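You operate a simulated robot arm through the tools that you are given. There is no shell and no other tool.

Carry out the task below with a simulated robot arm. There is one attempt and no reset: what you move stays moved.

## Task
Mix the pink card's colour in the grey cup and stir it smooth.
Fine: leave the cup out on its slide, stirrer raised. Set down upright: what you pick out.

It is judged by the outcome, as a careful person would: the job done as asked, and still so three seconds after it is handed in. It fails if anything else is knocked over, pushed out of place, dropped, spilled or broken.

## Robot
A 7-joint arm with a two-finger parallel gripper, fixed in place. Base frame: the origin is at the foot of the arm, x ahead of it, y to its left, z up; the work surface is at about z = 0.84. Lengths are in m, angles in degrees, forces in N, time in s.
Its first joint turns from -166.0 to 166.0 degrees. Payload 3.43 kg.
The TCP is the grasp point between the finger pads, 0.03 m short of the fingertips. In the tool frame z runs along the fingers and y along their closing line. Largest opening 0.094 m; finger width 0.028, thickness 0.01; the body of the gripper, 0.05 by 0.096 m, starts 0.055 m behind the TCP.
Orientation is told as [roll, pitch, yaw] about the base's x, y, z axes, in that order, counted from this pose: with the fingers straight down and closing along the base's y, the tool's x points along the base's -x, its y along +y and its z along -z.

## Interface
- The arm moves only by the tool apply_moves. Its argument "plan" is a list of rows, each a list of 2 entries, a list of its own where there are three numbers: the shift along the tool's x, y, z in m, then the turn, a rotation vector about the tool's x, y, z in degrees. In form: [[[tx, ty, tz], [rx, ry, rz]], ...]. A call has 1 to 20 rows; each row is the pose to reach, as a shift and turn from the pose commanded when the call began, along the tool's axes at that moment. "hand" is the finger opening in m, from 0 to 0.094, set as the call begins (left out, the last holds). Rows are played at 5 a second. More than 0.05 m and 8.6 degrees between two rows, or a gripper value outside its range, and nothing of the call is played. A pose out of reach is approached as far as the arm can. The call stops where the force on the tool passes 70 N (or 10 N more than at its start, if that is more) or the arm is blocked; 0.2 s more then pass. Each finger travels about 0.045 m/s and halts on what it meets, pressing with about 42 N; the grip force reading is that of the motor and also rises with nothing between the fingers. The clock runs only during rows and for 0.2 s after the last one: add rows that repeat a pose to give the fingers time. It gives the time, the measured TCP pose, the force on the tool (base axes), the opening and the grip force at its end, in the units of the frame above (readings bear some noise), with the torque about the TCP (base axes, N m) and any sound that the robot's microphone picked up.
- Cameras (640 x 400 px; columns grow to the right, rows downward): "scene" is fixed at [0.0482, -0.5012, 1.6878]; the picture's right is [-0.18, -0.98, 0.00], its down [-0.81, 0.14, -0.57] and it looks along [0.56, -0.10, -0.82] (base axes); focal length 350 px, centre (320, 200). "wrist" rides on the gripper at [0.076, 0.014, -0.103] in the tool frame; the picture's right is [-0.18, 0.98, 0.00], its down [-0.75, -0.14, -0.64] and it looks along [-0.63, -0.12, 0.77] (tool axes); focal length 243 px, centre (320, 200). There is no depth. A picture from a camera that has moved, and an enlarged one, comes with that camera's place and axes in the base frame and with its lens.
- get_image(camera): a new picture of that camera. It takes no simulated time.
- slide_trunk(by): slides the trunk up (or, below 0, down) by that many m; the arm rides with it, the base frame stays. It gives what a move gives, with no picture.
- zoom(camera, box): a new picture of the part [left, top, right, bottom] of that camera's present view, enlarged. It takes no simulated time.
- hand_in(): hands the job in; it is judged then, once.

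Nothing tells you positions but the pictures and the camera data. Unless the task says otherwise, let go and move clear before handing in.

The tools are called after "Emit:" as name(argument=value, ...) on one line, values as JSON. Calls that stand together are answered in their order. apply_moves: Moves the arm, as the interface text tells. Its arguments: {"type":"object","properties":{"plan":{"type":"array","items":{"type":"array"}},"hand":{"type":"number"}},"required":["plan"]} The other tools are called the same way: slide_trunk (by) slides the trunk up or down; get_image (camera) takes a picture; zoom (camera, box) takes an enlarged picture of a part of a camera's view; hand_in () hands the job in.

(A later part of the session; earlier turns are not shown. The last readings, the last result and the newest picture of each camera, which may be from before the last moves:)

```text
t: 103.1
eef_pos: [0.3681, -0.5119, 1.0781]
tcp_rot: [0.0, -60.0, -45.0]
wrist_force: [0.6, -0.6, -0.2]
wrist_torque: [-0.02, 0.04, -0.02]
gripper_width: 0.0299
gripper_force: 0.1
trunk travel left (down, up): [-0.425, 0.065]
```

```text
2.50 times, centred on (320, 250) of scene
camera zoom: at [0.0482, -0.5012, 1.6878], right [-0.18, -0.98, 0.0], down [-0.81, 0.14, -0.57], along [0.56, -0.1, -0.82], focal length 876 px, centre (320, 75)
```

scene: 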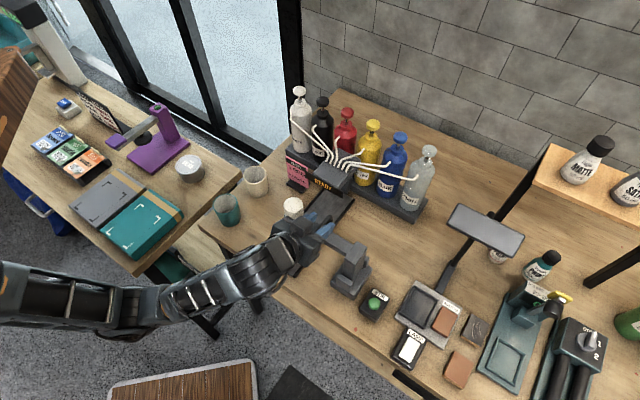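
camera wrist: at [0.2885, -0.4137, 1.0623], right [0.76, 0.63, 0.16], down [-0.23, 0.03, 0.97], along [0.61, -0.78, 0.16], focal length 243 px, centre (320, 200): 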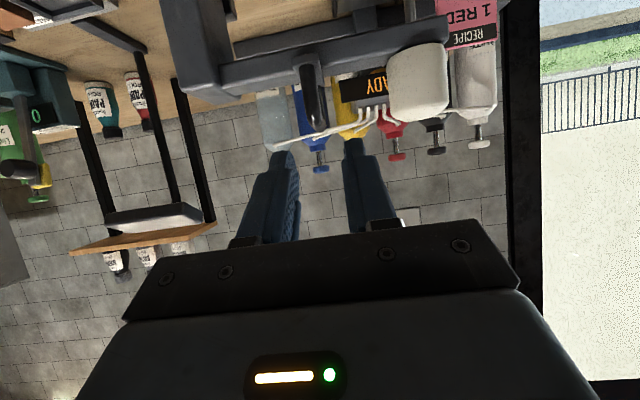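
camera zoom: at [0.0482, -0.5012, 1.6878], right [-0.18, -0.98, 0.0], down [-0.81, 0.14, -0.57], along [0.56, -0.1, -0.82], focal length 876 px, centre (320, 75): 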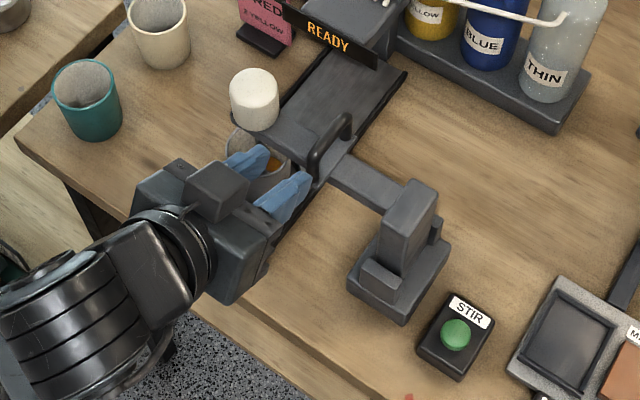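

The stirrer is down in the cup. Next I'll close the fingers, reduce the tilt and move over to the STIR button.

Emit:
apply_moves(plan=[[[0.006, -0.034, 0.0007], [0, 7, 0]], [[0.012, -0.068, 0.0014], [0, 14, 0]], [[0.018, -0.102, 0.0022], [0, 21, 0]], [[0.024, -0.136, 0.0029], [0, 28, 0]], [[0.0302, -0.1683, 0.0036], [0, 35, 0]], [[0.0302, -0.1683, 0.0036], [0, 35, 0]]], hand=0.0)

Emit:
get_image(camera="wrist")

Emit:
zoom(camera="scene", box=[220, 170, 420, 330])

```text
t: 104.5
eef_pos: [0.2399, -0.624, 1.0493]
tcp_rot: [0.0, -25.0, -45.0]
wrist_force: [-0.7, 1.3, -1.2]
wrist_torque: [0.0, -0.04, -0.01]
gripper_width: 0.0001
gripper_force: 33.4
trunk travel left (down, up): [-0.425, 0.065]
```

```text
taken
camera wrist: at [0.1709, -0.5353, 1.1092], right [0.81, 0.58, 0.08], down [0.19, -0.39, 0.9], along [0.55, -0.72, -0.43], focal length 243 px, centre (320, 200)
```

wrist: 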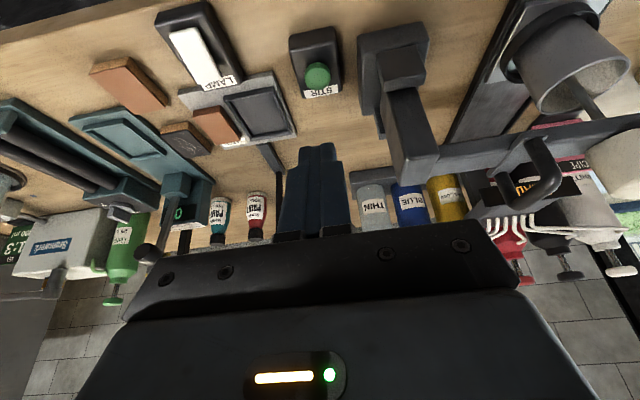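

```text
2.50 times, centred on (320, 250) of scene
camera zoom: at [0.0482, -0.5012, 1.6878], right [-0.18, -0.98, 0.0], down [-0.81, 0.14, -0.57], along [0.56, -0.1, -0.82], focal length 876 px, centre (320, 75)
```

zoom: 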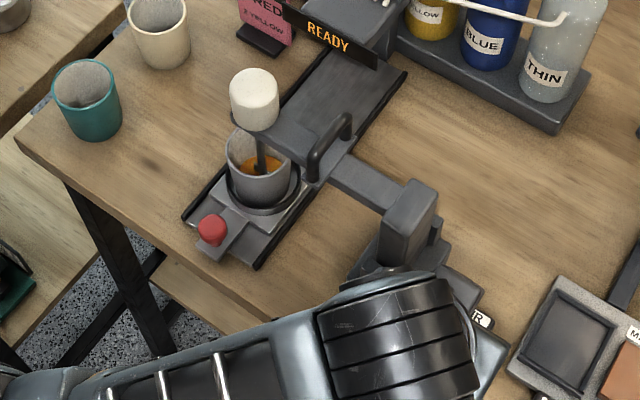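

The rod stands in the middle of the cup. Now I'll locate the STIR button precisely.

Emit:
zoom(camera="wrist", box=[260, 10, 440, 190])

Emit:
zoom(camera="scene", box=[270, 180, 330, 250])

```text
2.22 times, centred on (350, 100) of wrist
camera zoom: at [0.1709, -0.5353, 1.1092], right [0.81, 0.58, 0.08], down [0.19, -0.39, 0.9], along [0.55, -0.72, -0.43], focal length 539 px, centre (253, 422)
```

zoom: 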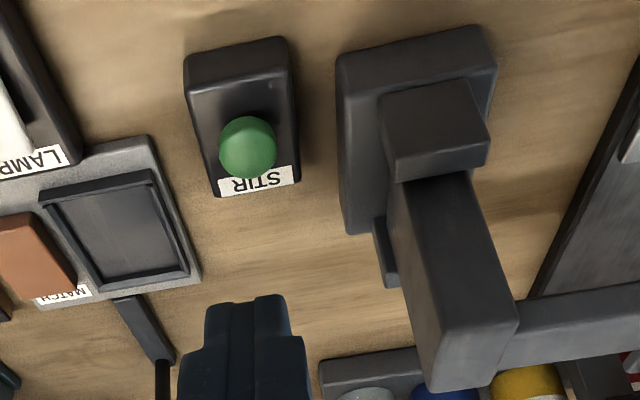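

```text
5.71 times, centred on (300, 215) of scene
camera zoom: at [0.0482, -0.5012, 1.6878], right [-0.18, -0.98, 0.0], down [-0.81, 0.14, -0.57], along [0.56, -0.1, -0.82], focal length 2003 px, centre (434, 114)
```

zoom: 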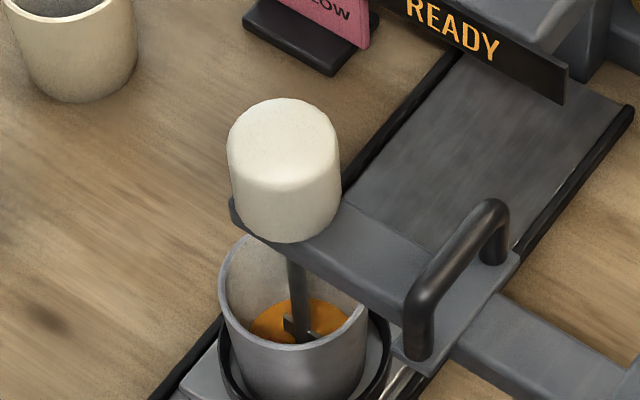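

The paddle sits in the paint. The STIR button dome is at about a = 0.675, b = -0.2715, z = 0.878, so I'll hover over it and then press.

Emit:
apply_moves(plan=[[[0, 0, 0.04], [0, 0, 0]], [[0, 0, 0.08], [0, 0, 0]], [[0, 0, 0.11], [0, 0, 0]], [[0, 0, 0.11], [0, 0, 0]]])

Emit:
zoom(camera="wrist", box=[230, 60, 410, 240])

Emit:
zoom(camera="scene", box=[260, 170, 430, 330])

```text
t: 105.5
eef_pos: [0.2736, -0.6569, 0.9486]
tcp_rot: [0.0, -25.0, -44.9]
wrist_force: [-0.5, 0.2, -0.1]
wrist_torque: [0.01, -0.03, -0.03]
gripper_width: 0.0002
gripper_force: 32.7
trunk travel left (down, up): [-0.425, 0.065]
```

```text
2.22 times, centred on (320, 150) of wrist
camera zoom: at [0.2044, -0.5683, 1.009], right [0.81, 0.58, 0.08], down [0.19, -0.39, 0.9], along [0.55, -0.72, -0.43], focal length 539 px, centre (320, 311)
```

zoom: 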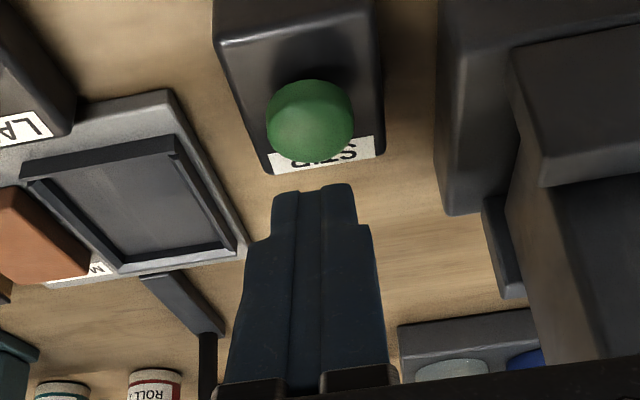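

```text
2.50 times, centred on (345, 250) of scene
camera zoom: at [0.0482, -0.5012, 1.6878], right [-0.18, -0.98, 0.0], down [-0.81, 0.14, -0.57], along [0.56, -0.1, -0.82], focal length 876 px, centre (258, 75)
```

zoom: 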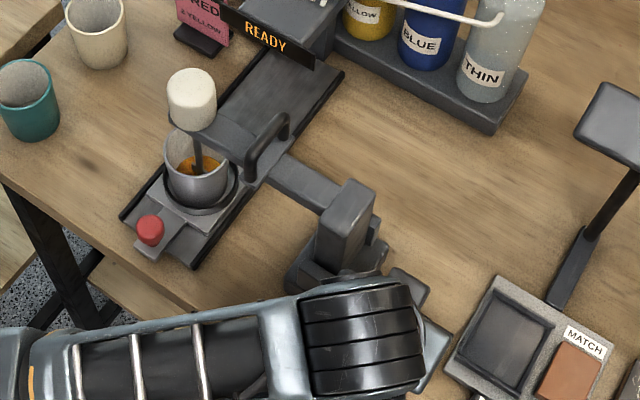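

Emit:
apply_moves(plan=[[[0.002, 0, 0.01], [0, 0, 0]], [[0.005, 0, 0.019], [0, 0, 0]], [[0.0082, 0, 0.0271], [0, 0, 0]], [[0.0082, 0, 0.0271], [0, 0, 0]]])

Emit:
zoom(camera="wrist", box=[230, 60, 410, 240])

```text
t: 106.5
eef_pos: [0.2768, -0.6595, 0.9203]
tcp_rot: [-0.1, -25.0, -44.9]
wrist_force: [0.6, 0.2, 0.7]
wrist_torque: [0.0, 0.0, 0.03]
gripper_width: 0.0002
gripper_force: 33.5
trunk travel left (down, up): [-0.425, 0.065]
```

```text
2.22 times, centred on (320, 150) of wrist
camera zoom: at [0.2066, -0.5703, 0.9811], right [0.81, 0.58, 0.08], down [0.19, -0.39, 0.9], along [0.55, -0.72, -0.43], focal length 539 px, centre (320, 311)
```

zoom: 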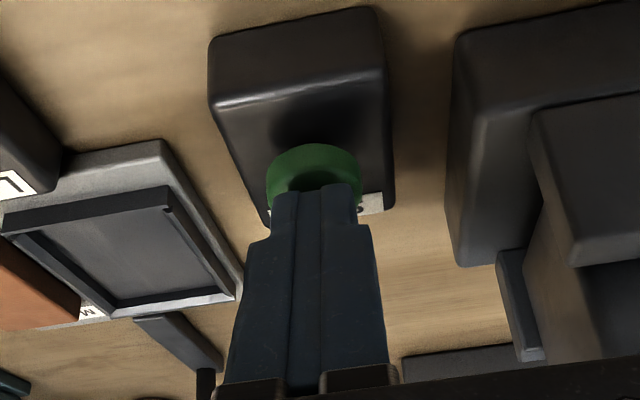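

The tip is right over the button. I'll press down slowly.

Emit:
apply_moves(plan=[[[0.0013, 0, 0.0027], [0, 0, 0]], [[0.0025, 0, 0.0054], [0, 0, 0]], [[0.0038, 0, 0.0082], [0, 0, 0]], [[0.0038, 0, 0.0082], [0, 0, 0]]])

Emit:
zoom(camera="scene", box=[260, 170, 430, 330])

```text
t: 107.5
eef_pos: [0.2761, -0.6601, 0.9116]
tcp_rot: [-0.1, -25.0, -44.9]
wrist_force: [-0.8, 4.3, 7.5]
wrist_torque: [0.13, 0.0, -0.03]
gripper_width: 0.0001
gripper_force: 32.6
trunk travel left (down, up): [-0.425, 0.065]
heard: click
```

```text
2.50 times, centred on (345, 250) of scene
camera zoom: at [0.0482, -0.5012, 1.6878], right [-0.18, -0.98, 0.0], down [-0.81, 0.14, -0.57], along [0.56, -0.1, -0.82], focal length 876 px, centre (258, 75)
```

zoom: 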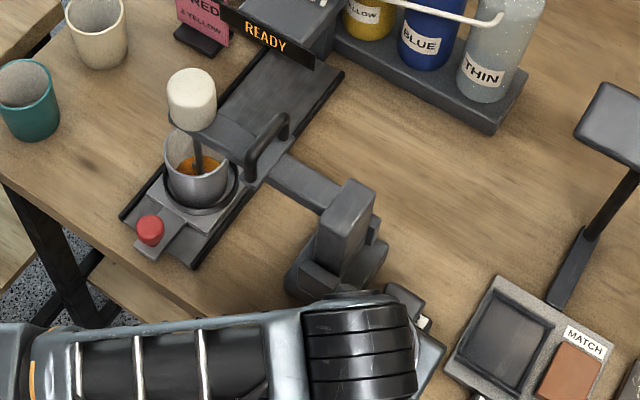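

A click was heard. I'll hold briefly and watch the paint.

Emit:
apply_moves(plan=[[[0, 0, 0], [0, 0, 0]], [[0, 0, 0], [0, 0, 0]], [[0, 0, 0], [0, 0, 0]], [[0, 0, 0], [0, 0, 0]], [[0, 0, 0], [0, 0, 0]]])

Emit:
zoom(camera="scene", box=[270, 180, 330, 250])

Emit:
zoom(camera="scene", box=[350, 275, 400, 325])

```text
t: 108.7
eef_pos: [0.2765, -0.66, 0.9131]
tcp_rot: [0.0, -25.0, -44.9]
wrist_force: [-1.7, 2.6, 9.9]
wrist_torque: [0.06, 0.02, 0.03]
gripper_width: 0.0001
gripper_force: 32.7
trunk travel left (down, up): [-0.425, 0.065]
```

```text
5.71 times, centred on (300, 215) of scene
camera zoom: at [0.0482, -0.5012, 1.6878], right [-0.18, -0.98, 0.0], down [-0.81, 0.14, -0.57], along [0.56, -0.1, -0.82], focal length 2003 px, centre (434, 114)
```

zoom: 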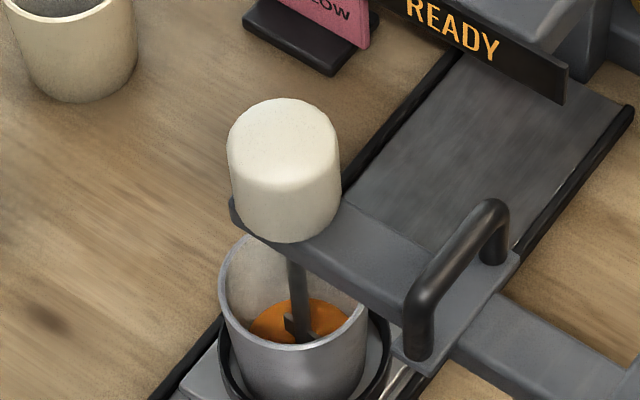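

```text
8.00 times, centred on (375, 300) of scene
camera zoom: at [0.0482, -0.5012, 1.6878], right [-0.18, -0.98, 0.0], down [-0.81, 0.14, -0.57], along [0.56, -0.1, -0.82], focal length 2804 px, centre (-120, -600)
```

zoom: 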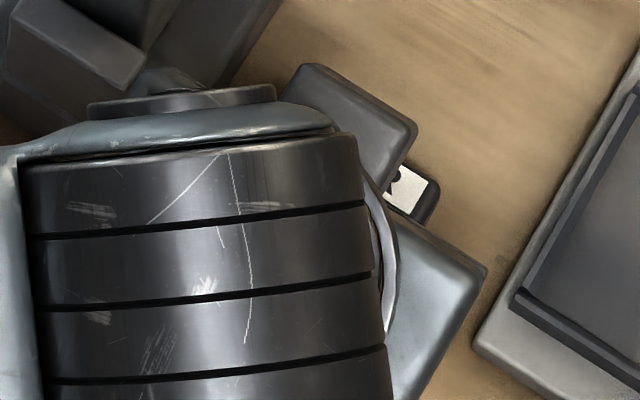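

Emit:
zoom(camera="scene", box=[285, 225, 310, 250])

Emit:
apply_moves(plan=[[[0, 0, 0], [0, 0, 0]], [[0, 0, 0], [0, 0, 0]], [[0, 0, 0], [0, 0, 0]], [[0, 0, 0], [0, 0, 0]], [[0, 0, 0], [0, 0, 0]], [[0, 0, 0], [0, 0, 0]], [[0, 0, 0], [0, 0, 0]], [[0, 0, 0], [0, 0, 0]]])

Emit:
zoom(camera="scene", box=[285, 225, 310, 250])

```text
16.00 times, centred on (298, 238) of scene
camera zoom: at [0.0482, -0.5012, 1.6878], right [-0.18, -0.98, 0.0], down [-0.81, 0.14, -0.57], along [0.56, -0.1, -0.82], focal length 5608 px, centre (680, -400)
```

zoom: 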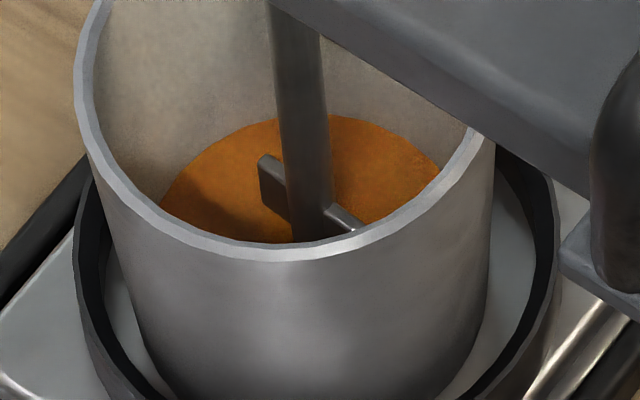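

```text
t: 110.5
eef_pos: [0.2756, -0.6591, 0.9126]
tcp_rot: [-0.1, -25.1, -45.0]
wrist_force: [-3.6, 1.0, 11.9]
wrist_torque: [0.02, 0.05, -0.01]
gripper_width: 0.0
gripper_force: 32.5
trunk travel left (down, up): [-0.425, 0.065]
```

```text
16.00 times, centred on (298, 238) of scene
camera zoom: at [0.0482, -0.5012, 1.6878], right [-0.18, -0.98, 0.0], down [-0.81, 0.14, -0.57], along [0.56, -0.1, -0.82], focal length 5608 px, centre (680, -400)
```

zoom: 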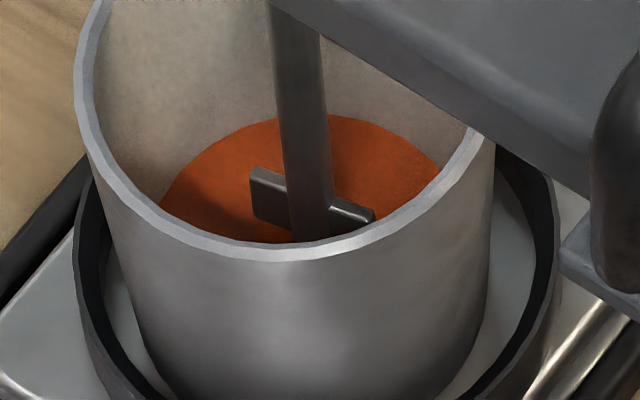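

The paddle is turning and the colour is blending to a deeper orange. I'll keep holding and watch for it to become uniform.

Emit:
apply_moves(plan=[[[0, 0, 0], [0, 0, 0]], [[0, 0, 0], [0, 0, 0]], [[0, 0, 0], [0, 0, 0]], [[0, 0, 0], [0, 0, 0]], [[0, 0, 0], [0, 0, 0]], [[0, 0, 0], [0, 0, 0]], [[0, 0, 0], [0, 0, 0]], [[0, 0, 0], [0, 0, 0]], [[0, 0, 0], [0, 0, 0]], [[0, 0, 0], [0, 0, 0]]])

Emit:
zoom(camera="scene", box=[285, 225, 310, 250])

Emit:
apply_moves(plan=[[[0, 0, 0], [0, 0, 0]], [[0, 0, 0], [0, 0, 0]], [[0, 0, 0], [0, 0, 0]], [[0, 0, 0], [0, 0, 0]], [[0, 0, 0], [0, 0, 0]], [[0, 0, 0], [0, 0, 0]], [[0, 0, 0], [0, 0, 0]], [[0, 0, 0], [0, 0, 0]], [[0, 0, 0], [0, 0, 0]], [[0, 0, 0], [0, 0, 0]]])

Emit:
zoom(camera="scene", box=[285, 225, 310, 250])

```text
t: 112.7
eef_pos: [0.2761, -0.6604, 0.9127]
tcp_rot: [0.0, -25.0, -45.0]
wrist_force: [-3.3, 1.0, 11.4]
wrist_torque: [0.03, 0.07, 0.0]
gripper_width: 0.0001
gripper_force: 32.9
trunk travel left (down, up): [-0.425, 0.065]
```

```text
16.00 times, centred on (298, 238) of scene
camera zoom: at [0.0482, -0.5012, 1.6878], right [-0.18, -0.98, 0.0], down [-0.81, 0.14, -0.57], along [0.56, -0.1, -0.82], focal length 5608 px, centre (680, -400)
```

zoom: 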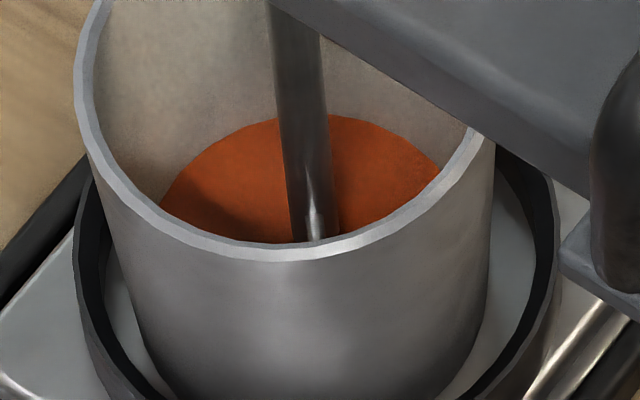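

```text
t: 114.9
eef_pos: [0.2755, -0.6593, 0.9119]
tcp_rot: [0.0, -25.0, -45.0]
wrist_force: [-4.2, 2.4, 10.5]
wrist_torque: [0.1, 0.08, 0.0]
gripper_width: 0.0001
gripper_force: 33.1
trunk travel left (down, up): [-0.425, 0.065]
```

```text
16.00 times, centred on (298, 238) of scene
camera zoom: at [0.0482, -0.5012, 1.6878], right [-0.18, -0.98, 0.0], down [-0.81, 0.14, -0.57], along [0.56, -0.1, -0.82], focal length 5608 px, centre (680, -400)
```

zoom: 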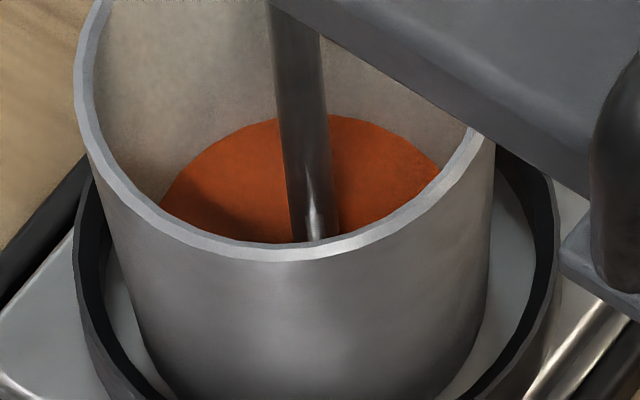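

The colour looks uniform now and the paddle appears to have stopped. I'll release the button and check that nothing is still turning.

Emit:
apply_moves(plan=[[[-0.0042, 0, -0.0091], [0, 0, 0]], [[-0.0127, 0, -0.0272], [0, 0, 0]], [[-0.0211, 0, -0.0453], [0, 0, 0]], [[-0.0211, 0, -0.0453], [0, 0, 0]], [[-0.0211, 0, -0.0453], [0, 0, 0]]])

Emit:
zoom(camera="scene", box=[285, 225, 310, 250])

Emit:
apply_moves(plan=[[[0, 0, 0], [0, 0, 0]], [[0, 0, 0], [0, 0, 0]], [[0, 0, 0], [0, 0, 0]]])

Emit:
zoom(camera="scene", box=[285, 225, 310, 250])

Emit:
zoom(camera="wrist", box=[230, 20, 410, 240])

```text
t: 116.1
eef_pos: [0.2756, -0.6594, 0.963]
tcp_rot: [0.0, -25.0, -44.9]
wrist_force: [-0.9, -0.1, 0.4]
wrist_torque: [0.01, 0.02, 0.01]
gripper_width: 0.0
gripper_force: 33.1
trunk travel left (down, up): [-0.425, 0.065]
```

```text
16.00 times, centred on (298, 238) of scene
camera zoom: at [0.0482, -0.5012, 1.6878], right [-0.18, -0.98, 0.0], down [-0.81, 0.14, -0.57], along [0.56, -0.1, -0.82], focal length 5608 px, centre (680, -400)
```

zoom: 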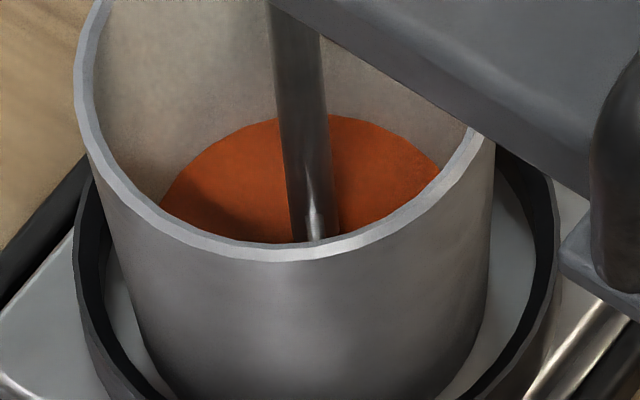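

```text
t: 116.9
eef_pos: [0.276, -0.6605, 0.9623]
tcp_rot: [0.0, -25.0, -45.0]
wrist_force: [1.4, -0.5, -0.4]
wrist_torque: [0.01, -0.03, -0.01]
gripper_width: 0.0
gripper_force: 32.9
trunk travel left (down, up): [-0.425, 0.065]
```

```text
16.00 times, centred on (298, 238) of scene
camera zoom: at [0.0482, -0.5012, 1.6878], right [-0.18, -0.98, 0.0], down [-0.81, 0.14, -0.57], along [0.56, -0.1, -0.82], focal length 5608 px, centre (680, -400)
```

zoom: 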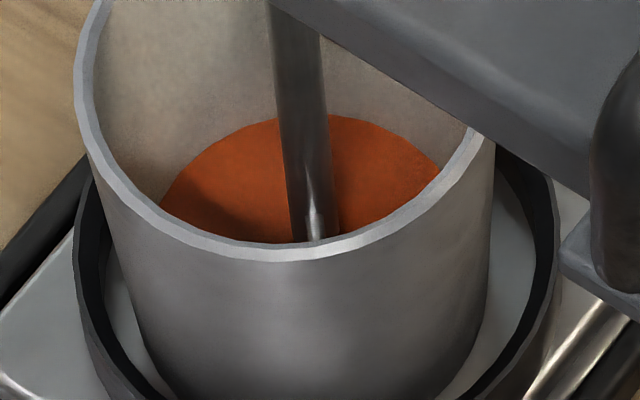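

```text
1.82 times, centred on (320, 130) of wrist
camera zoom: at [0.2061, -0.5702, 1.0222], right [0.81, 0.58, 0.08], down [0.19, -0.39, 0.9], along [0.55, -0.72, -0.43], focal length 441 px, centre (320, 327)
```

zoom: 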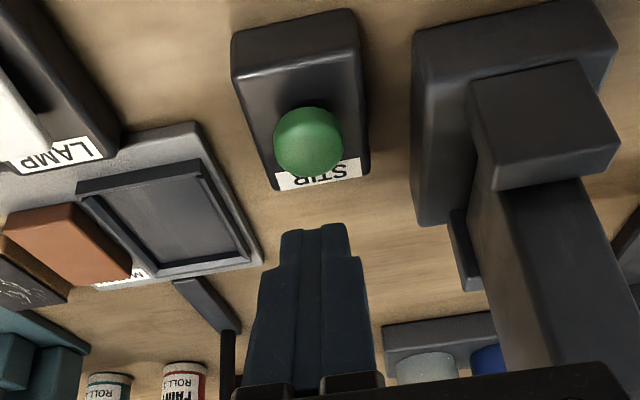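

The stirrer stopped by itself and the paint looks uniform. For good measure I'll run it once more before lifting, since that's cheap now.

Emit:
apply_moves(plan=[[[0.0084, 0, 0.0181], [0, 0, 0]], [[0.0148, 0, 0.0317], [0, 0, 0]], [[0.018, 0, 0.0385], [0, 0, 0]], [[0.0196, 0, 0.0419], [0, 0, 0]], [[0.0211, 0, 0.0453], [0, 0, 0]], [[0.0211, 0, 0.0453], [0, 0, 0]], [[0.0148, 0, 0.0317], [0, 0, 0]], [[0, 0, 0], [0, 0, 0]], [[0, 0, 0], [0, 0, 0]]])

Emit:
zoom(camera="scene", box=[285, 225, 310, 250])

Emit:
apply_moves(plan=[[[0, 0, 0], [0, 0, 0]], [[0, 0, 0], [0, 0, 0]], [[0, 0, 0], [0, 0, 0]], [[0, 0, 0], [0, 0, 0]]])

Emit:
zoom(camera="scene", box=[285, 225, 310, 250])

```text
t: 118.9
eef_pos: [0.2768, -0.6593, 0.9638]
tcp_rot: [0.1, -24.9, -44.9]
wrist_force: [-0.4, 0.3, -0.3]
wrist_torque: [0.0, -0.03, -0.01]
gripper_width: 0.0
gripper_force: 33.0
trunk travel left (down, up): [-0.425, 0.065]
heard: click
```

```text
16.00 times, centred on (298, 238) of scene
camera zoom: at [0.0482, -0.5012, 1.6878], right [-0.18, -0.98, 0.0], down [-0.81, 0.14, -0.57], along [0.56, -0.1, -0.82], focal length 5608 px, centre (680, -400)
```

zoom: 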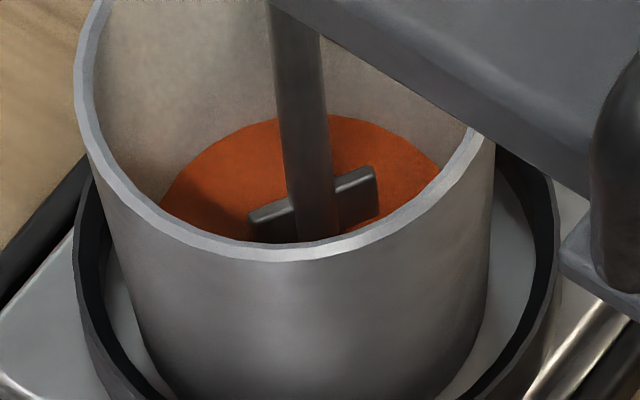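

```text
t: 119.9
eef_pos: [0.2767, -0.6596, 0.9647]
tcp_rot: [0.0, -24.9, -45.0]
wrist_force: [0.3, -0.4, -0.2]
wrist_torque: [-0.01, 0.02, 0.01]
gripper_width: 0.0
gripper_force: 32.8
trunk travel left (down, up): [-0.425, 0.065]
```

```text
16.00 times, centred on (298, 238) of scene
camera zoom: at [0.0482, -0.5012, 1.6878], right [-0.18, -0.98, 0.0], down [-0.81, 0.14, -0.57], along [0.56, -0.1, -0.82], focal length 5608 px, centre (680, -400)
```

zoom: 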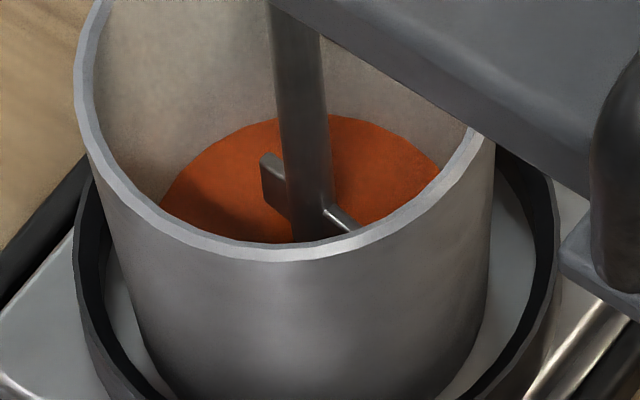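

It's running again with no further colour change, so the mix is complete. While it finishes, I'll back up and return to the handle pre-position.

Emit:
apply_moves(plan=[[[0.0037, 0, -0.033], [0, 0, 0]], [[0.0075, 0, -0.066], [0, 0, 0]], [[0.0112, 0, -0.099], [0, 0, 0]], [[0.0112, 0, -0.099], [0, 0, 0]]], hand=0.03)

Emit:
apply_moves(plan=[[[0, 0, 0], [0, -7, 0]], [[-0.004, 0.005, -0.006], [0, -14, 0]], [[-0.008, 0.02, -0.01], [0, -21, 0]], [[-0.012, 0.05, -0.014], [0, -28, 0]], [[-0.016, 0.085, -0.016], [0, -35, 0]], [[-0.019, 0.12, -0.018], [0, -35, 0]], [[-0.0226, 0.1635, -0.0187], [0, -35, 0]], [[-0.0226, 0.1635, -0.0187], [0, -35, 0]]])

Emit:
get_image(camera="wrist")

Emit:
zoom(camera="scene", box=[220, 170, 420, 330])

```text
t: 120.9
eef_pos: [0.2395, -0.6222, 1.0475]
tcp_rot: [0.0, -25.0, -45.0]
wrist_force: [0.9, -0.5, 0.5]
wrist_torque: [0.03, -0.02, 0.01]
gripper_width: 0.03
gripper_force: 0.1
trunk travel left (down, up): [-0.425, 0.065]
```

```text
t: 122.7
eef_pos: [0.3647, -0.5156, 1.0741]
tcp_rot: [0.1, -60.0, -45.2]
wrist_force: [0.0, -0.2, 0.5]
wrist_torque: [0.0, -0.02, -0.05]
gripper_width: 0.03
gripper_force: 0.2
trunk travel left (down, up): [-0.425, 0.065]
```

```text
taken
camera wrist: at [0.2839, -0.4165, 1.058], right [0.76, 0.63, 0.16], down [-0.23, 0.03, 0.97], along [0.61, -0.78, 0.16], focal length 243 px, centre (320, 200)
```

wrist: 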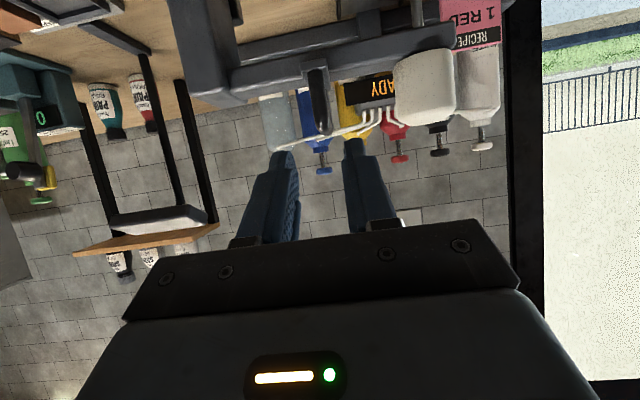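

```text
2.50 times, centred on (320, 250) of scene
camera zoom: at [0.0482, -0.5012, 1.6878], right [-0.18, -0.98, 0.0], down [-0.81, 0.14, -0.57], along [0.56, -0.1, -0.82], focal length 876 px, centre (320, 75)
```

zoom: 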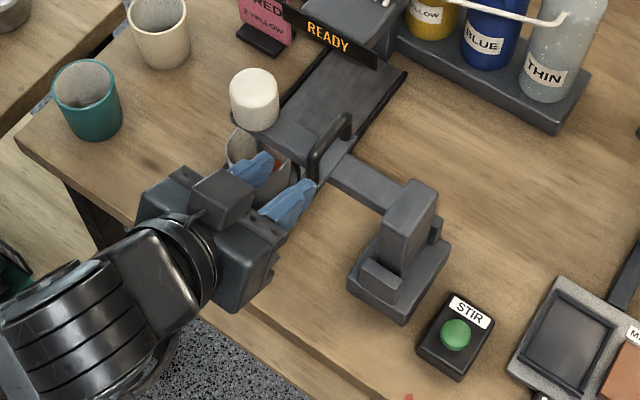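

Emit:
zoom(camera="scene", box=[285, 215, 320, 250])

Emit:
apply_moves(plan=[[[0, 0, 0], [0, 0, 0]], [[0, 0, 0], [0, 0, 0]], [[0, 0, 0], [0, 0, 0]], [[0, 0, 0], [0, 0, 0]]])

Emit:
zoom(camera="scene", box=[285, 215, 320, 250])

Emit:
zoom(camera="wrist", box=[150, 20, 550, 260])

```text
11.43 times, centred on (302, 232) of scene
camera zoom: at [0.0482, -0.5012, 1.6878], right [-0.18, -0.98, 0.0], down [-0.81, 0.14, -0.57], along [0.56, -0.1, -0.82], focal length 4006 px, centre (520, -171)
```

zoom: 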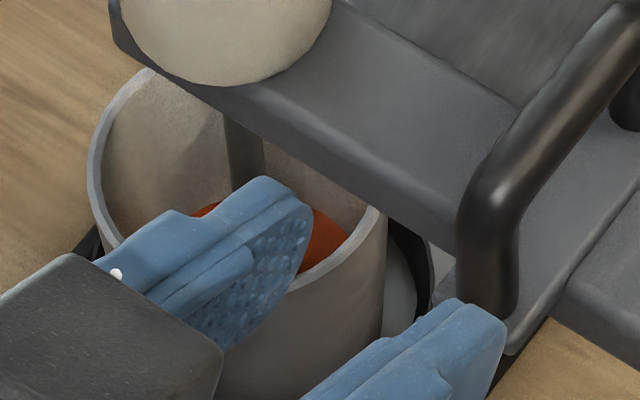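

```text
t: 123.7
eef_pos: [0.3638, -0.5162, 1.0733]
tcp_rot: [0.1, -59.9, -45.0]
wrist_force: [-0.1, 1.0, -0.2]
wrist_torque: [0.01, 0.0, 0.02]
gripper_width: 0.0298
gripper_force: 0.1
trunk travel left (down, up): [-0.425, 0.065]
```

```text
11.43 times, centred on (302, 232) of scene
camera zoom: at [0.0482, -0.5012, 1.6878], right [-0.18, -0.98, 0.0], down [-0.81, 0.14, -0.57], along [0.56, -0.1, -0.82], focal length 4006 px, centre (520, -171)
```

zoom: 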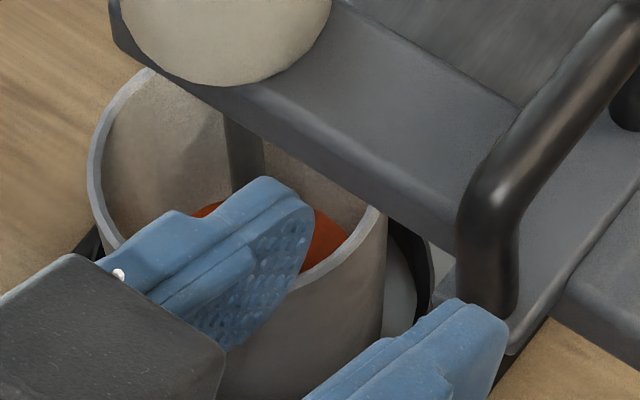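

```text
1.60 times, centred on (350, 140) of wrist
camera zoom: at [0.2838, -0.4168, 1.058], right [0.76, 0.63, 0.16], down [-0.23, 0.03, 0.97], along [0.61, -0.78, 0.16], focal length 388 px, centre (272, 296)
```

zoom: 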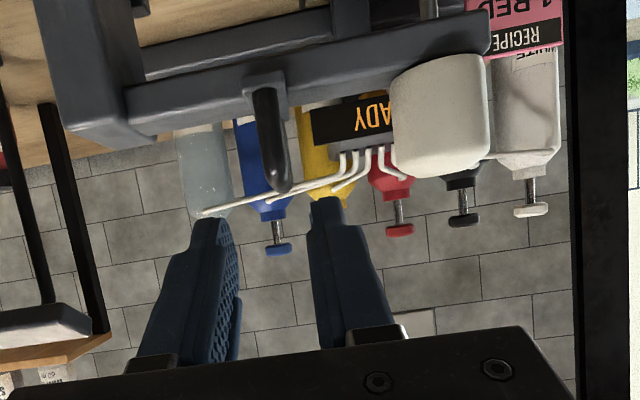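

The stirrer has stopped. I'll advance along the tool axis so the fingers straddle the crossbar again.

Emit:
apply_moves(plan=[[[-0.0026, 0.001, 0.025], [0, 0, 0]], [[-0.0026, 0.001, 0.05], [0, 0, 0]], [[-0.0026, 0.001, 0.07], [0, 0, 0]], [[-0.0026, 0.001, 0.0835], [0, 0, 0]], [[-0.0026, 0.001, 0.0835], [0, 0, 0]]])

Emit:
zoom(camera="wrist", box=[150, 20, 550, 260])

Emit:
zoom(camera="scene", box=[250, 185, 410, 315])

```text
t: 124.9
eef_pos: [0.4167, -0.5679, 1.0334]
tcp_rot: [0.1, -59.9, -45.1]
wrist_force: [-0.5, -0.1, -0.4]
wrist_torque: [-0.02, 0.02, 0.02]
gripper_width: 0.0301
gripper_force: 0.0
trunk travel left (down, up): [-0.425, 0.065]
```

```text
1.60 times, centred on (350, 140) of wrist
camera zoom: at [0.3364, -0.468, 1.0181], right [0.76, 0.63, 0.16], down [-0.23, 0.03, 0.97], along [0.61, -0.78, 0.16], focal length 388 px, centre (272, 296)
```

zoom: 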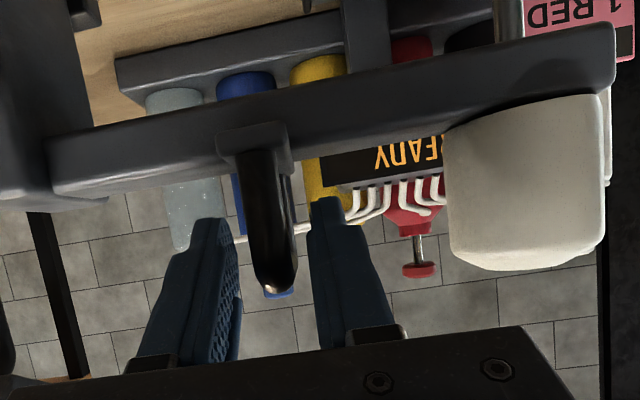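

```text
3.08 times, centred on (330, 250) of scene
camera zoom: at [0.0482, -0.5012, 1.6878], right [-0.18, -0.98, 0.0], down [-0.81, 0.14, -0.57], along [0.56, -0.1, -0.82], focal length 1078 px, centre (289, 46)
```

zoom: 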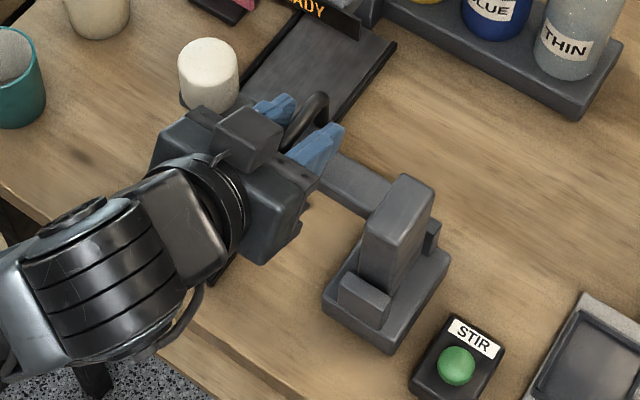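

The bar is between the fingers again. I'll narrow the opening and raise slightly so the fingers clear the loop's legs, ready to swing the head back up.

Emit:
apply_moves(plan=[[[-0.005, 0, -0.003], [0, 0, 0]], [[-0.0095, -0.002, -0.0055], [0, 0, 0]], [[-0.0139, -0.004, -0.008], [0, 0, 0]], [[-0.0139, -0.004, -0.008], [0, 0, 0]]], hand=0.024)

Emit:
zoom(camera="wrist", box=[230, 60, 430, 240])

```text
t: 125.9
eef_pos: [0.4132, -0.5702, 1.0507]
tcp_rot: [0.1, -60.0, -44.9]
wrist_force: [-0.6, 0.1, -0.1]
wrist_torque: [0.0, 0.0, 0.01]
gripper_width: 0.0238
gripper_force: 0.0
trunk travel left (down, up): [-0.425, 0.065]
```

```text
2.22 times, centred on (330, 150) of wrist
camera zoom: at [0.3337, -0.4708, 1.035], right [0.76, 0.63, 0.16], down [-0.23, 0.03, 0.97], along [0.61, -0.78, 0.16], focal length 539 px, centre (298, 311)
```

zoom: 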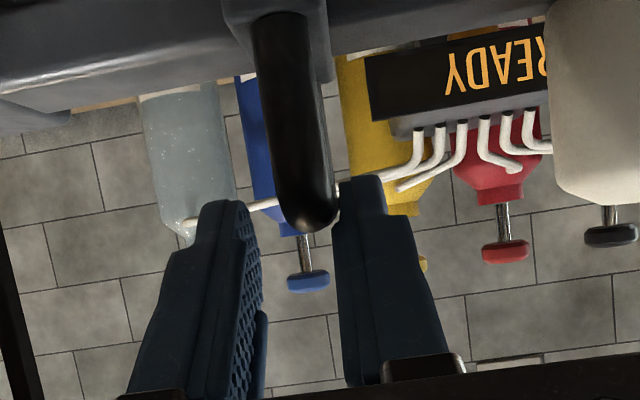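

The bar is caged, so I'll swing the head back up along the arc, slowly, for the first ~20°.

Emit:
apply_moves(plan=[[[0, -0.004, 0], [0, 0, 0]], [[-0.0006, -0.0082, -0.0004], [0, 0, 0]], [[-0.0033, -0.014, -0.0019], [0, 0, 0]], [[-0.0059, -0.02, -0.0034], [0, 0, 0]], [[-0.0081, -0.026, -0.0047], [0, 0, 0]], [[-0.0103, -0.0322, -0.006], [0, 0, 0]], [[-0.012, -0.0385, -0.007], [0, 0, 0]], [[-0.0138, -0.0449, -0.008], [0, 0, 0]], [[-0.0138, -0.0449, -0.008], [0, 0, 0]]])

Emit:
zoom(camera="wrist", box=[230, 60, 430, 240])

Emit:
zoom(camera="scene", box=[250, 185, 410, 315])

```text
t: 127.9
eef_pos: [0.3798, -0.6006, 1.0645]
tcp_rot: [0.3, -59.8, -45.3]
wrist_force: [0.1, -0.1, 0.6]
wrist_torque: [0.0, 0.04, -0.01]
gripper_width: 0.0241
gripper_force: 0.2
trunk travel left (down, up): [-0.425, 0.065]
```

```text
2.22 times, centred on (330, 150) of wrist
camera zoom: at [0.3001, -0.5028, 1.0495], right [0.76, 0.63, 0.16], down [-0.23, 0.02, 0.97], along [0.61, -0.78, 0.16], focal length 539 px, centre (298, 311)
```

zoom: 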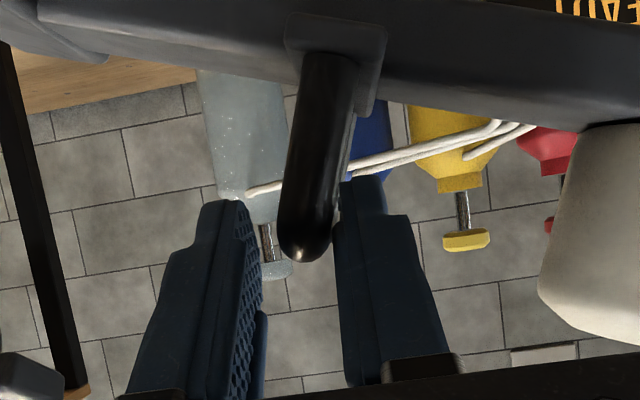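

```text
3.08 times, centred on (330, 250) of scene
camera zoom: at [0.0482, -0.5012, 1.6878], right [-0.18, -0.98, 0.0], down [-0.81, 0.14, -0.57], along [0.56, -0.1, -0.82], focal length 1078 px, centre (289, 46)
```

zoom: 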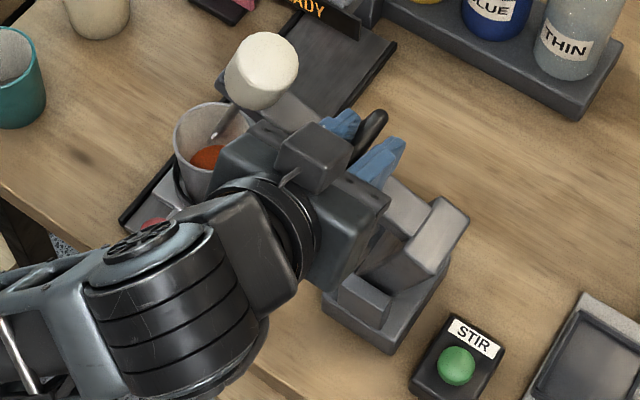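

The head follows smoothly and the paddle is lifting out. I'll continue through the top.

Emit:
apply_moves(plan=[[[-0.0013, -0.0065, -0.0008], [0, 0, 0]], [[-0.0025, -0.013, -0.0015], [0, 0, 0]], [[-0.0033, -0.0196, -0.0019], [0, 0, 0]], [[-0.004, -0.0262, -0.0023], [0, 0, 0]], [[-0.0043, -0.0328, -0.0025], [0, 0, 0]], [[-0.0045, -0.0395, -0.0026], [0, 0, 0]], [[-0.0043, -0.0462, -0.0025], [0, 0, 0]], [[-0.004, -0.0528, -0.0023], [0, 0, 0]], [[-0.0033, -0.0594, -0.0019], [0, 0, 0]], [[-0.0025, -0.066, -0.0015], [0, 0, 0]], [[-0.0025, -0.066, -0.0015], [0, 0, 0]]])

Emit:
zoom(camera="wrist", box=[230, 60, 430, 240])

Emit:
zoom(camera="scene", box=[250, 185, 430, 315])

```text
t: 130.3
eef_pos: [0.3352, -0.6498, 1.0689]
tcp_rot: [0.1, -60.1, -44.9]
wrist_force: [1.0, 1.3, 0.1]
wrist_torque: [0.01, -0.04, -0.02]
gripper_width: 0.0245
gripper_force: 1.2
trunk travel left (down, up): [-0.425, 0.065]
```

```text
2.22 times, centred on (330, 150) of wrist
camera zoom: at [0.2546, -0.5496, 1.0537], right [0.76, 0.63, 0.16], down [-0.23, 0.03, 0.97], along [0.61, -0.78, 0.16], focal length 539 px, centre (298, 311)
```

zoom: 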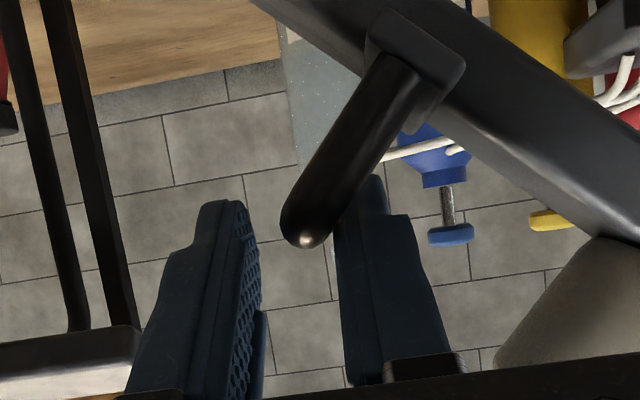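

```text
3.08 times, centred on (340, 250) of scene
camera zoom: at [0.0482, -0.5012, 1.6878], right [-0.18, -0.98, 0.0], down [-0.81, 0.14, -0.57], along [0.56, -0.1, -0.82], focal length 1078 px, centre (258, 46)
```

zoom: 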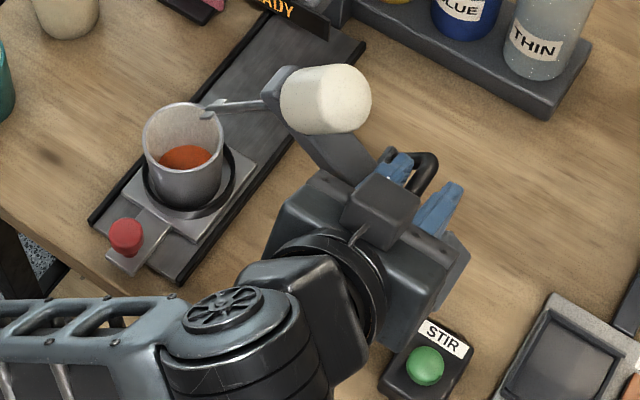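

Emit:
apply_moves(plan=[[[0.0009, -0.005, 0.0005], [0, 0, 0]], [[0.0016, -0.0106, 0.001], [0, 0, 0]], [[0.003, -0.0166, 0.0018], [0, 0, 0]], [[0.0047, -0.0226, 0.0027], [0, 0, 0]], [[0.0065, -0.0284, 0.0038], [0, 0, 0]], [[0.0085, -0.0341, 0.0049], [0, 0, 0]], [[0.0108, -0.0397, 0.0063], [0, 0, 0]], [[0.0133, -0.0451, 0.0077], [0, 0, 0]], [[0.0133, -0.0451, 0.0077], [0, 0, 0]]])

Emit:
zoom(camera="wrist", box=[230, 60, 430, 240])

Emit:
zoom(camera="scene", box=[250, 185, 430, 315])

```text
t: 132.3
eef_pos: [0.3023, -0.6801, 1.0542]
tcp_rot: [0.1, -60.0, -44.9]
wrist_force: [-0.5, 0.1, 0.1]
wrist_torque: [0.02, -0.01, 0.01]
gripper_width: 0.0243
gripper_force: 0.5
trunk travel left (down, up): [-0.425, 0.065]
```

```text
2.22 times, centred on (330, 150) of wrist
camera zoom: at [0.2237, -0.5813, 1.0383], right [0.76, 0.63, 0.16], down [-0.23, 0.03, 0.97], along [0.61, -0.78, 0.16], focal length 539 px, centre (298, 311)
```

zoom: 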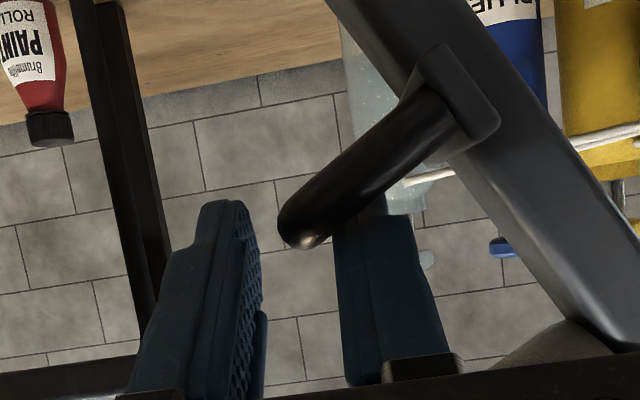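

```text
3.08 times, centred on (340, 250) of scene
camera zoom: at [0.0482, -0.5012, 1.6878], right [-0.18, -0.98, 0.0], down [-0.81, 0.14, -0.57], along [0.56, -0.1, -0.82], focal length 1078 px, centre (258, 46)
```

zoom: 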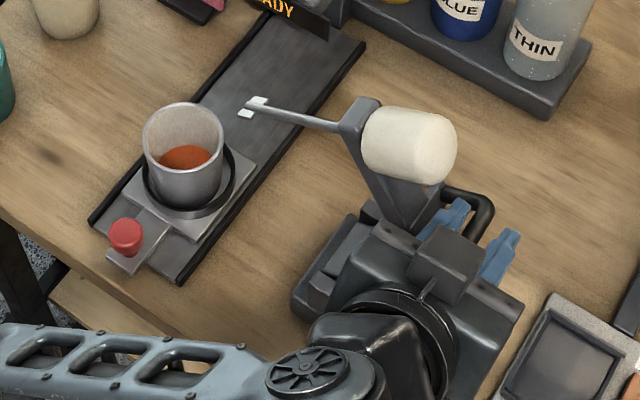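

Emit:
apply_moves(plan=[[[0.0035, -0.0068, 0.002], [0, 0, 0]], [[0.0069, -0.0134, 0.004], [0, 0, 0]], [[0.01, -0.0185, 0.0058], [0, 0, 0]], [[0.0131, -0.0234, 0.0076], [0, 0, 0]], [[0.0167, -0.0282, 0.0097], [0, 0, 0]], [[0.0204, -0.0329, 0.0118], [0, 0, 0]], [[0.0242, -0.037, 0.014], [0, 0, 0]], [[0.0275, -0.0404, 0.0159], [0, 0, 0]], [[0.0275, -0.0404, 0.0159], [0, 0, 0]]])

Emit:
zoom(camera="wrist", box=[230, 60, 430, 240])

Emit:
zoom(camera="scene", box=[250, 185, 430, 315])

```text
t: 134.3
eef_pos: [0.2748, -0.7081, 1.022]
tcp_rot: [0.0, -60.0, -45.0]
wrist_force: [0.5, -0.3, -0.1]
wrist_torque: [0.0, 0.02, -0.03]
gripper_width: 0.024
gripper_force: 0.0
trunk travel left (down, up): [-0.425, 0.065]
```

```text
2.22 times, centred on (330, 150) of wrist
camera zoom: at [0.1952, -0.6102, 1.0066], right [0.76, 0.63, 0.16], down [-0.23, 0.03, 0.97], along [0.61, -0.78, 0.16], focal length 539 px, centre (298, 311)
```

zoom: 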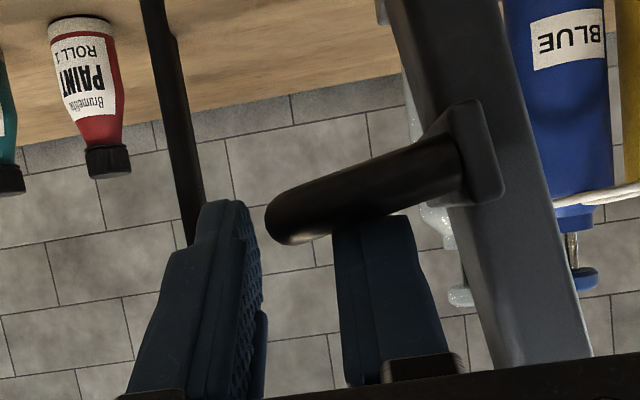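

```text
3.08 times, centred on (340, 250) of scene
camera zoom: at [0.0482, -0.5012, 1.6878], right [-0.18, -0.98, 0.0], down [-0.81, 0.14, -0.57], along [0.56, -0.1, -0.82], focal length 1078 px, centre (258, 46)
```

zoom: 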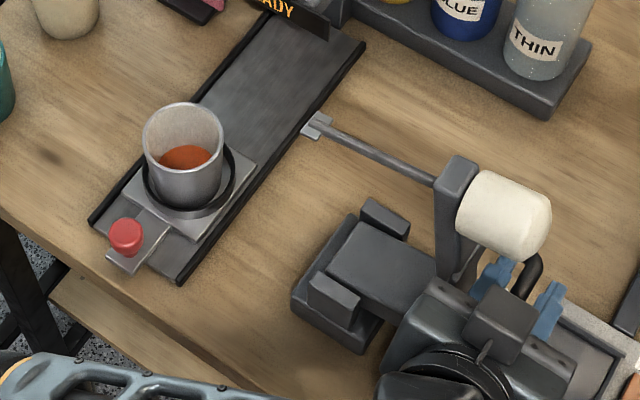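

The head is back at its original raised position (bar at b ≈ -0.308, z ≈ 1.006). I'll press lightly to confirm it's against its rest, then withdraw.

Emit:
apply_moves(plan=[[[0.0013, -0.002, 0.0008], [0, 0, 0]], [[0.0022, -0.003, 0.0013], [0, 0, 0]], [[0.0022, -0.003, 0.0013], [0, 0, 0]]])

Emit:
apply_moves(plan=[[[-0.005, 0.003, -0.003], [0, 0, 0]], [[-0.006, 0.004, -0.033], [0, 0, 0]], [[-0.006, 0.004, -0.063], [0, 0, 0]], [[-0.006, 0.004, -0.093], [0, 0, 0]], [[-0.006, 0.004, -0.093], [0, 0, 0]]])

Emit:
get_image(camera="wrist")

Emit:
get_image(camera="scene")

```text
t: 135.1
eef_pos: [0.2735, -0.7136, 1.0219]
tcp_rot: [0.0, -60.1, -44.8]
wrist_force: [7.2, 1.1, 16.1]
wrist_torque: [0.27, -0.18, -0.08]
gripper_width: 0.027
gripper_force: 3.0
trunk travel left (down, up): [-0.425, 0.065]
```

```text
t: 136.3
eef_pos: [0.2201, -0.6525, 1.0707]
tcp_rot: [0.1, -60.0, -45.1]
wrist_force: [1.0, 0.5, 0.2]
wrist_torque: [0.02, -0.01, 0.01]
gripper_width: 0.0242
gripper_force: 0.2
trunk travel left (down, up): [-0.425, 0.065]
```

```text
taken
camera wrist: at [0.1408, -0.5539, 1.0561], right [0.76, 0.63, 0.16], down [-0.23, 0.03, 0.97], along [0.61, -0.78, 0.16], focal length 243 px, centre (320, 200)
```

wrist: 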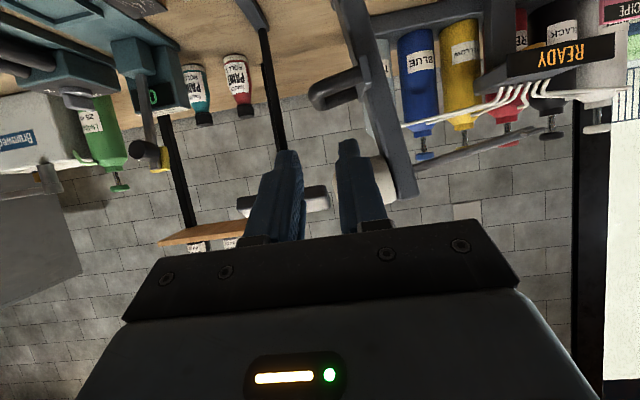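

```text
taken
```

scene: 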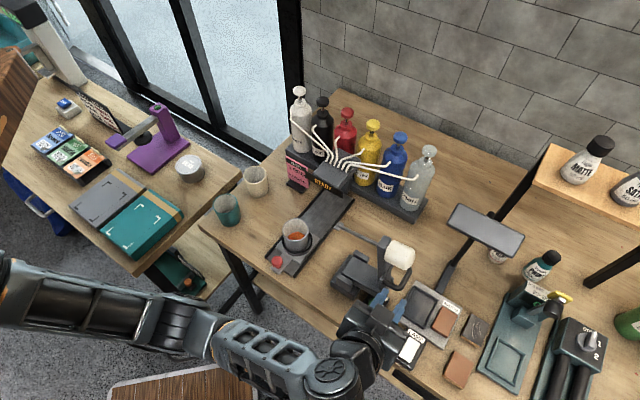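

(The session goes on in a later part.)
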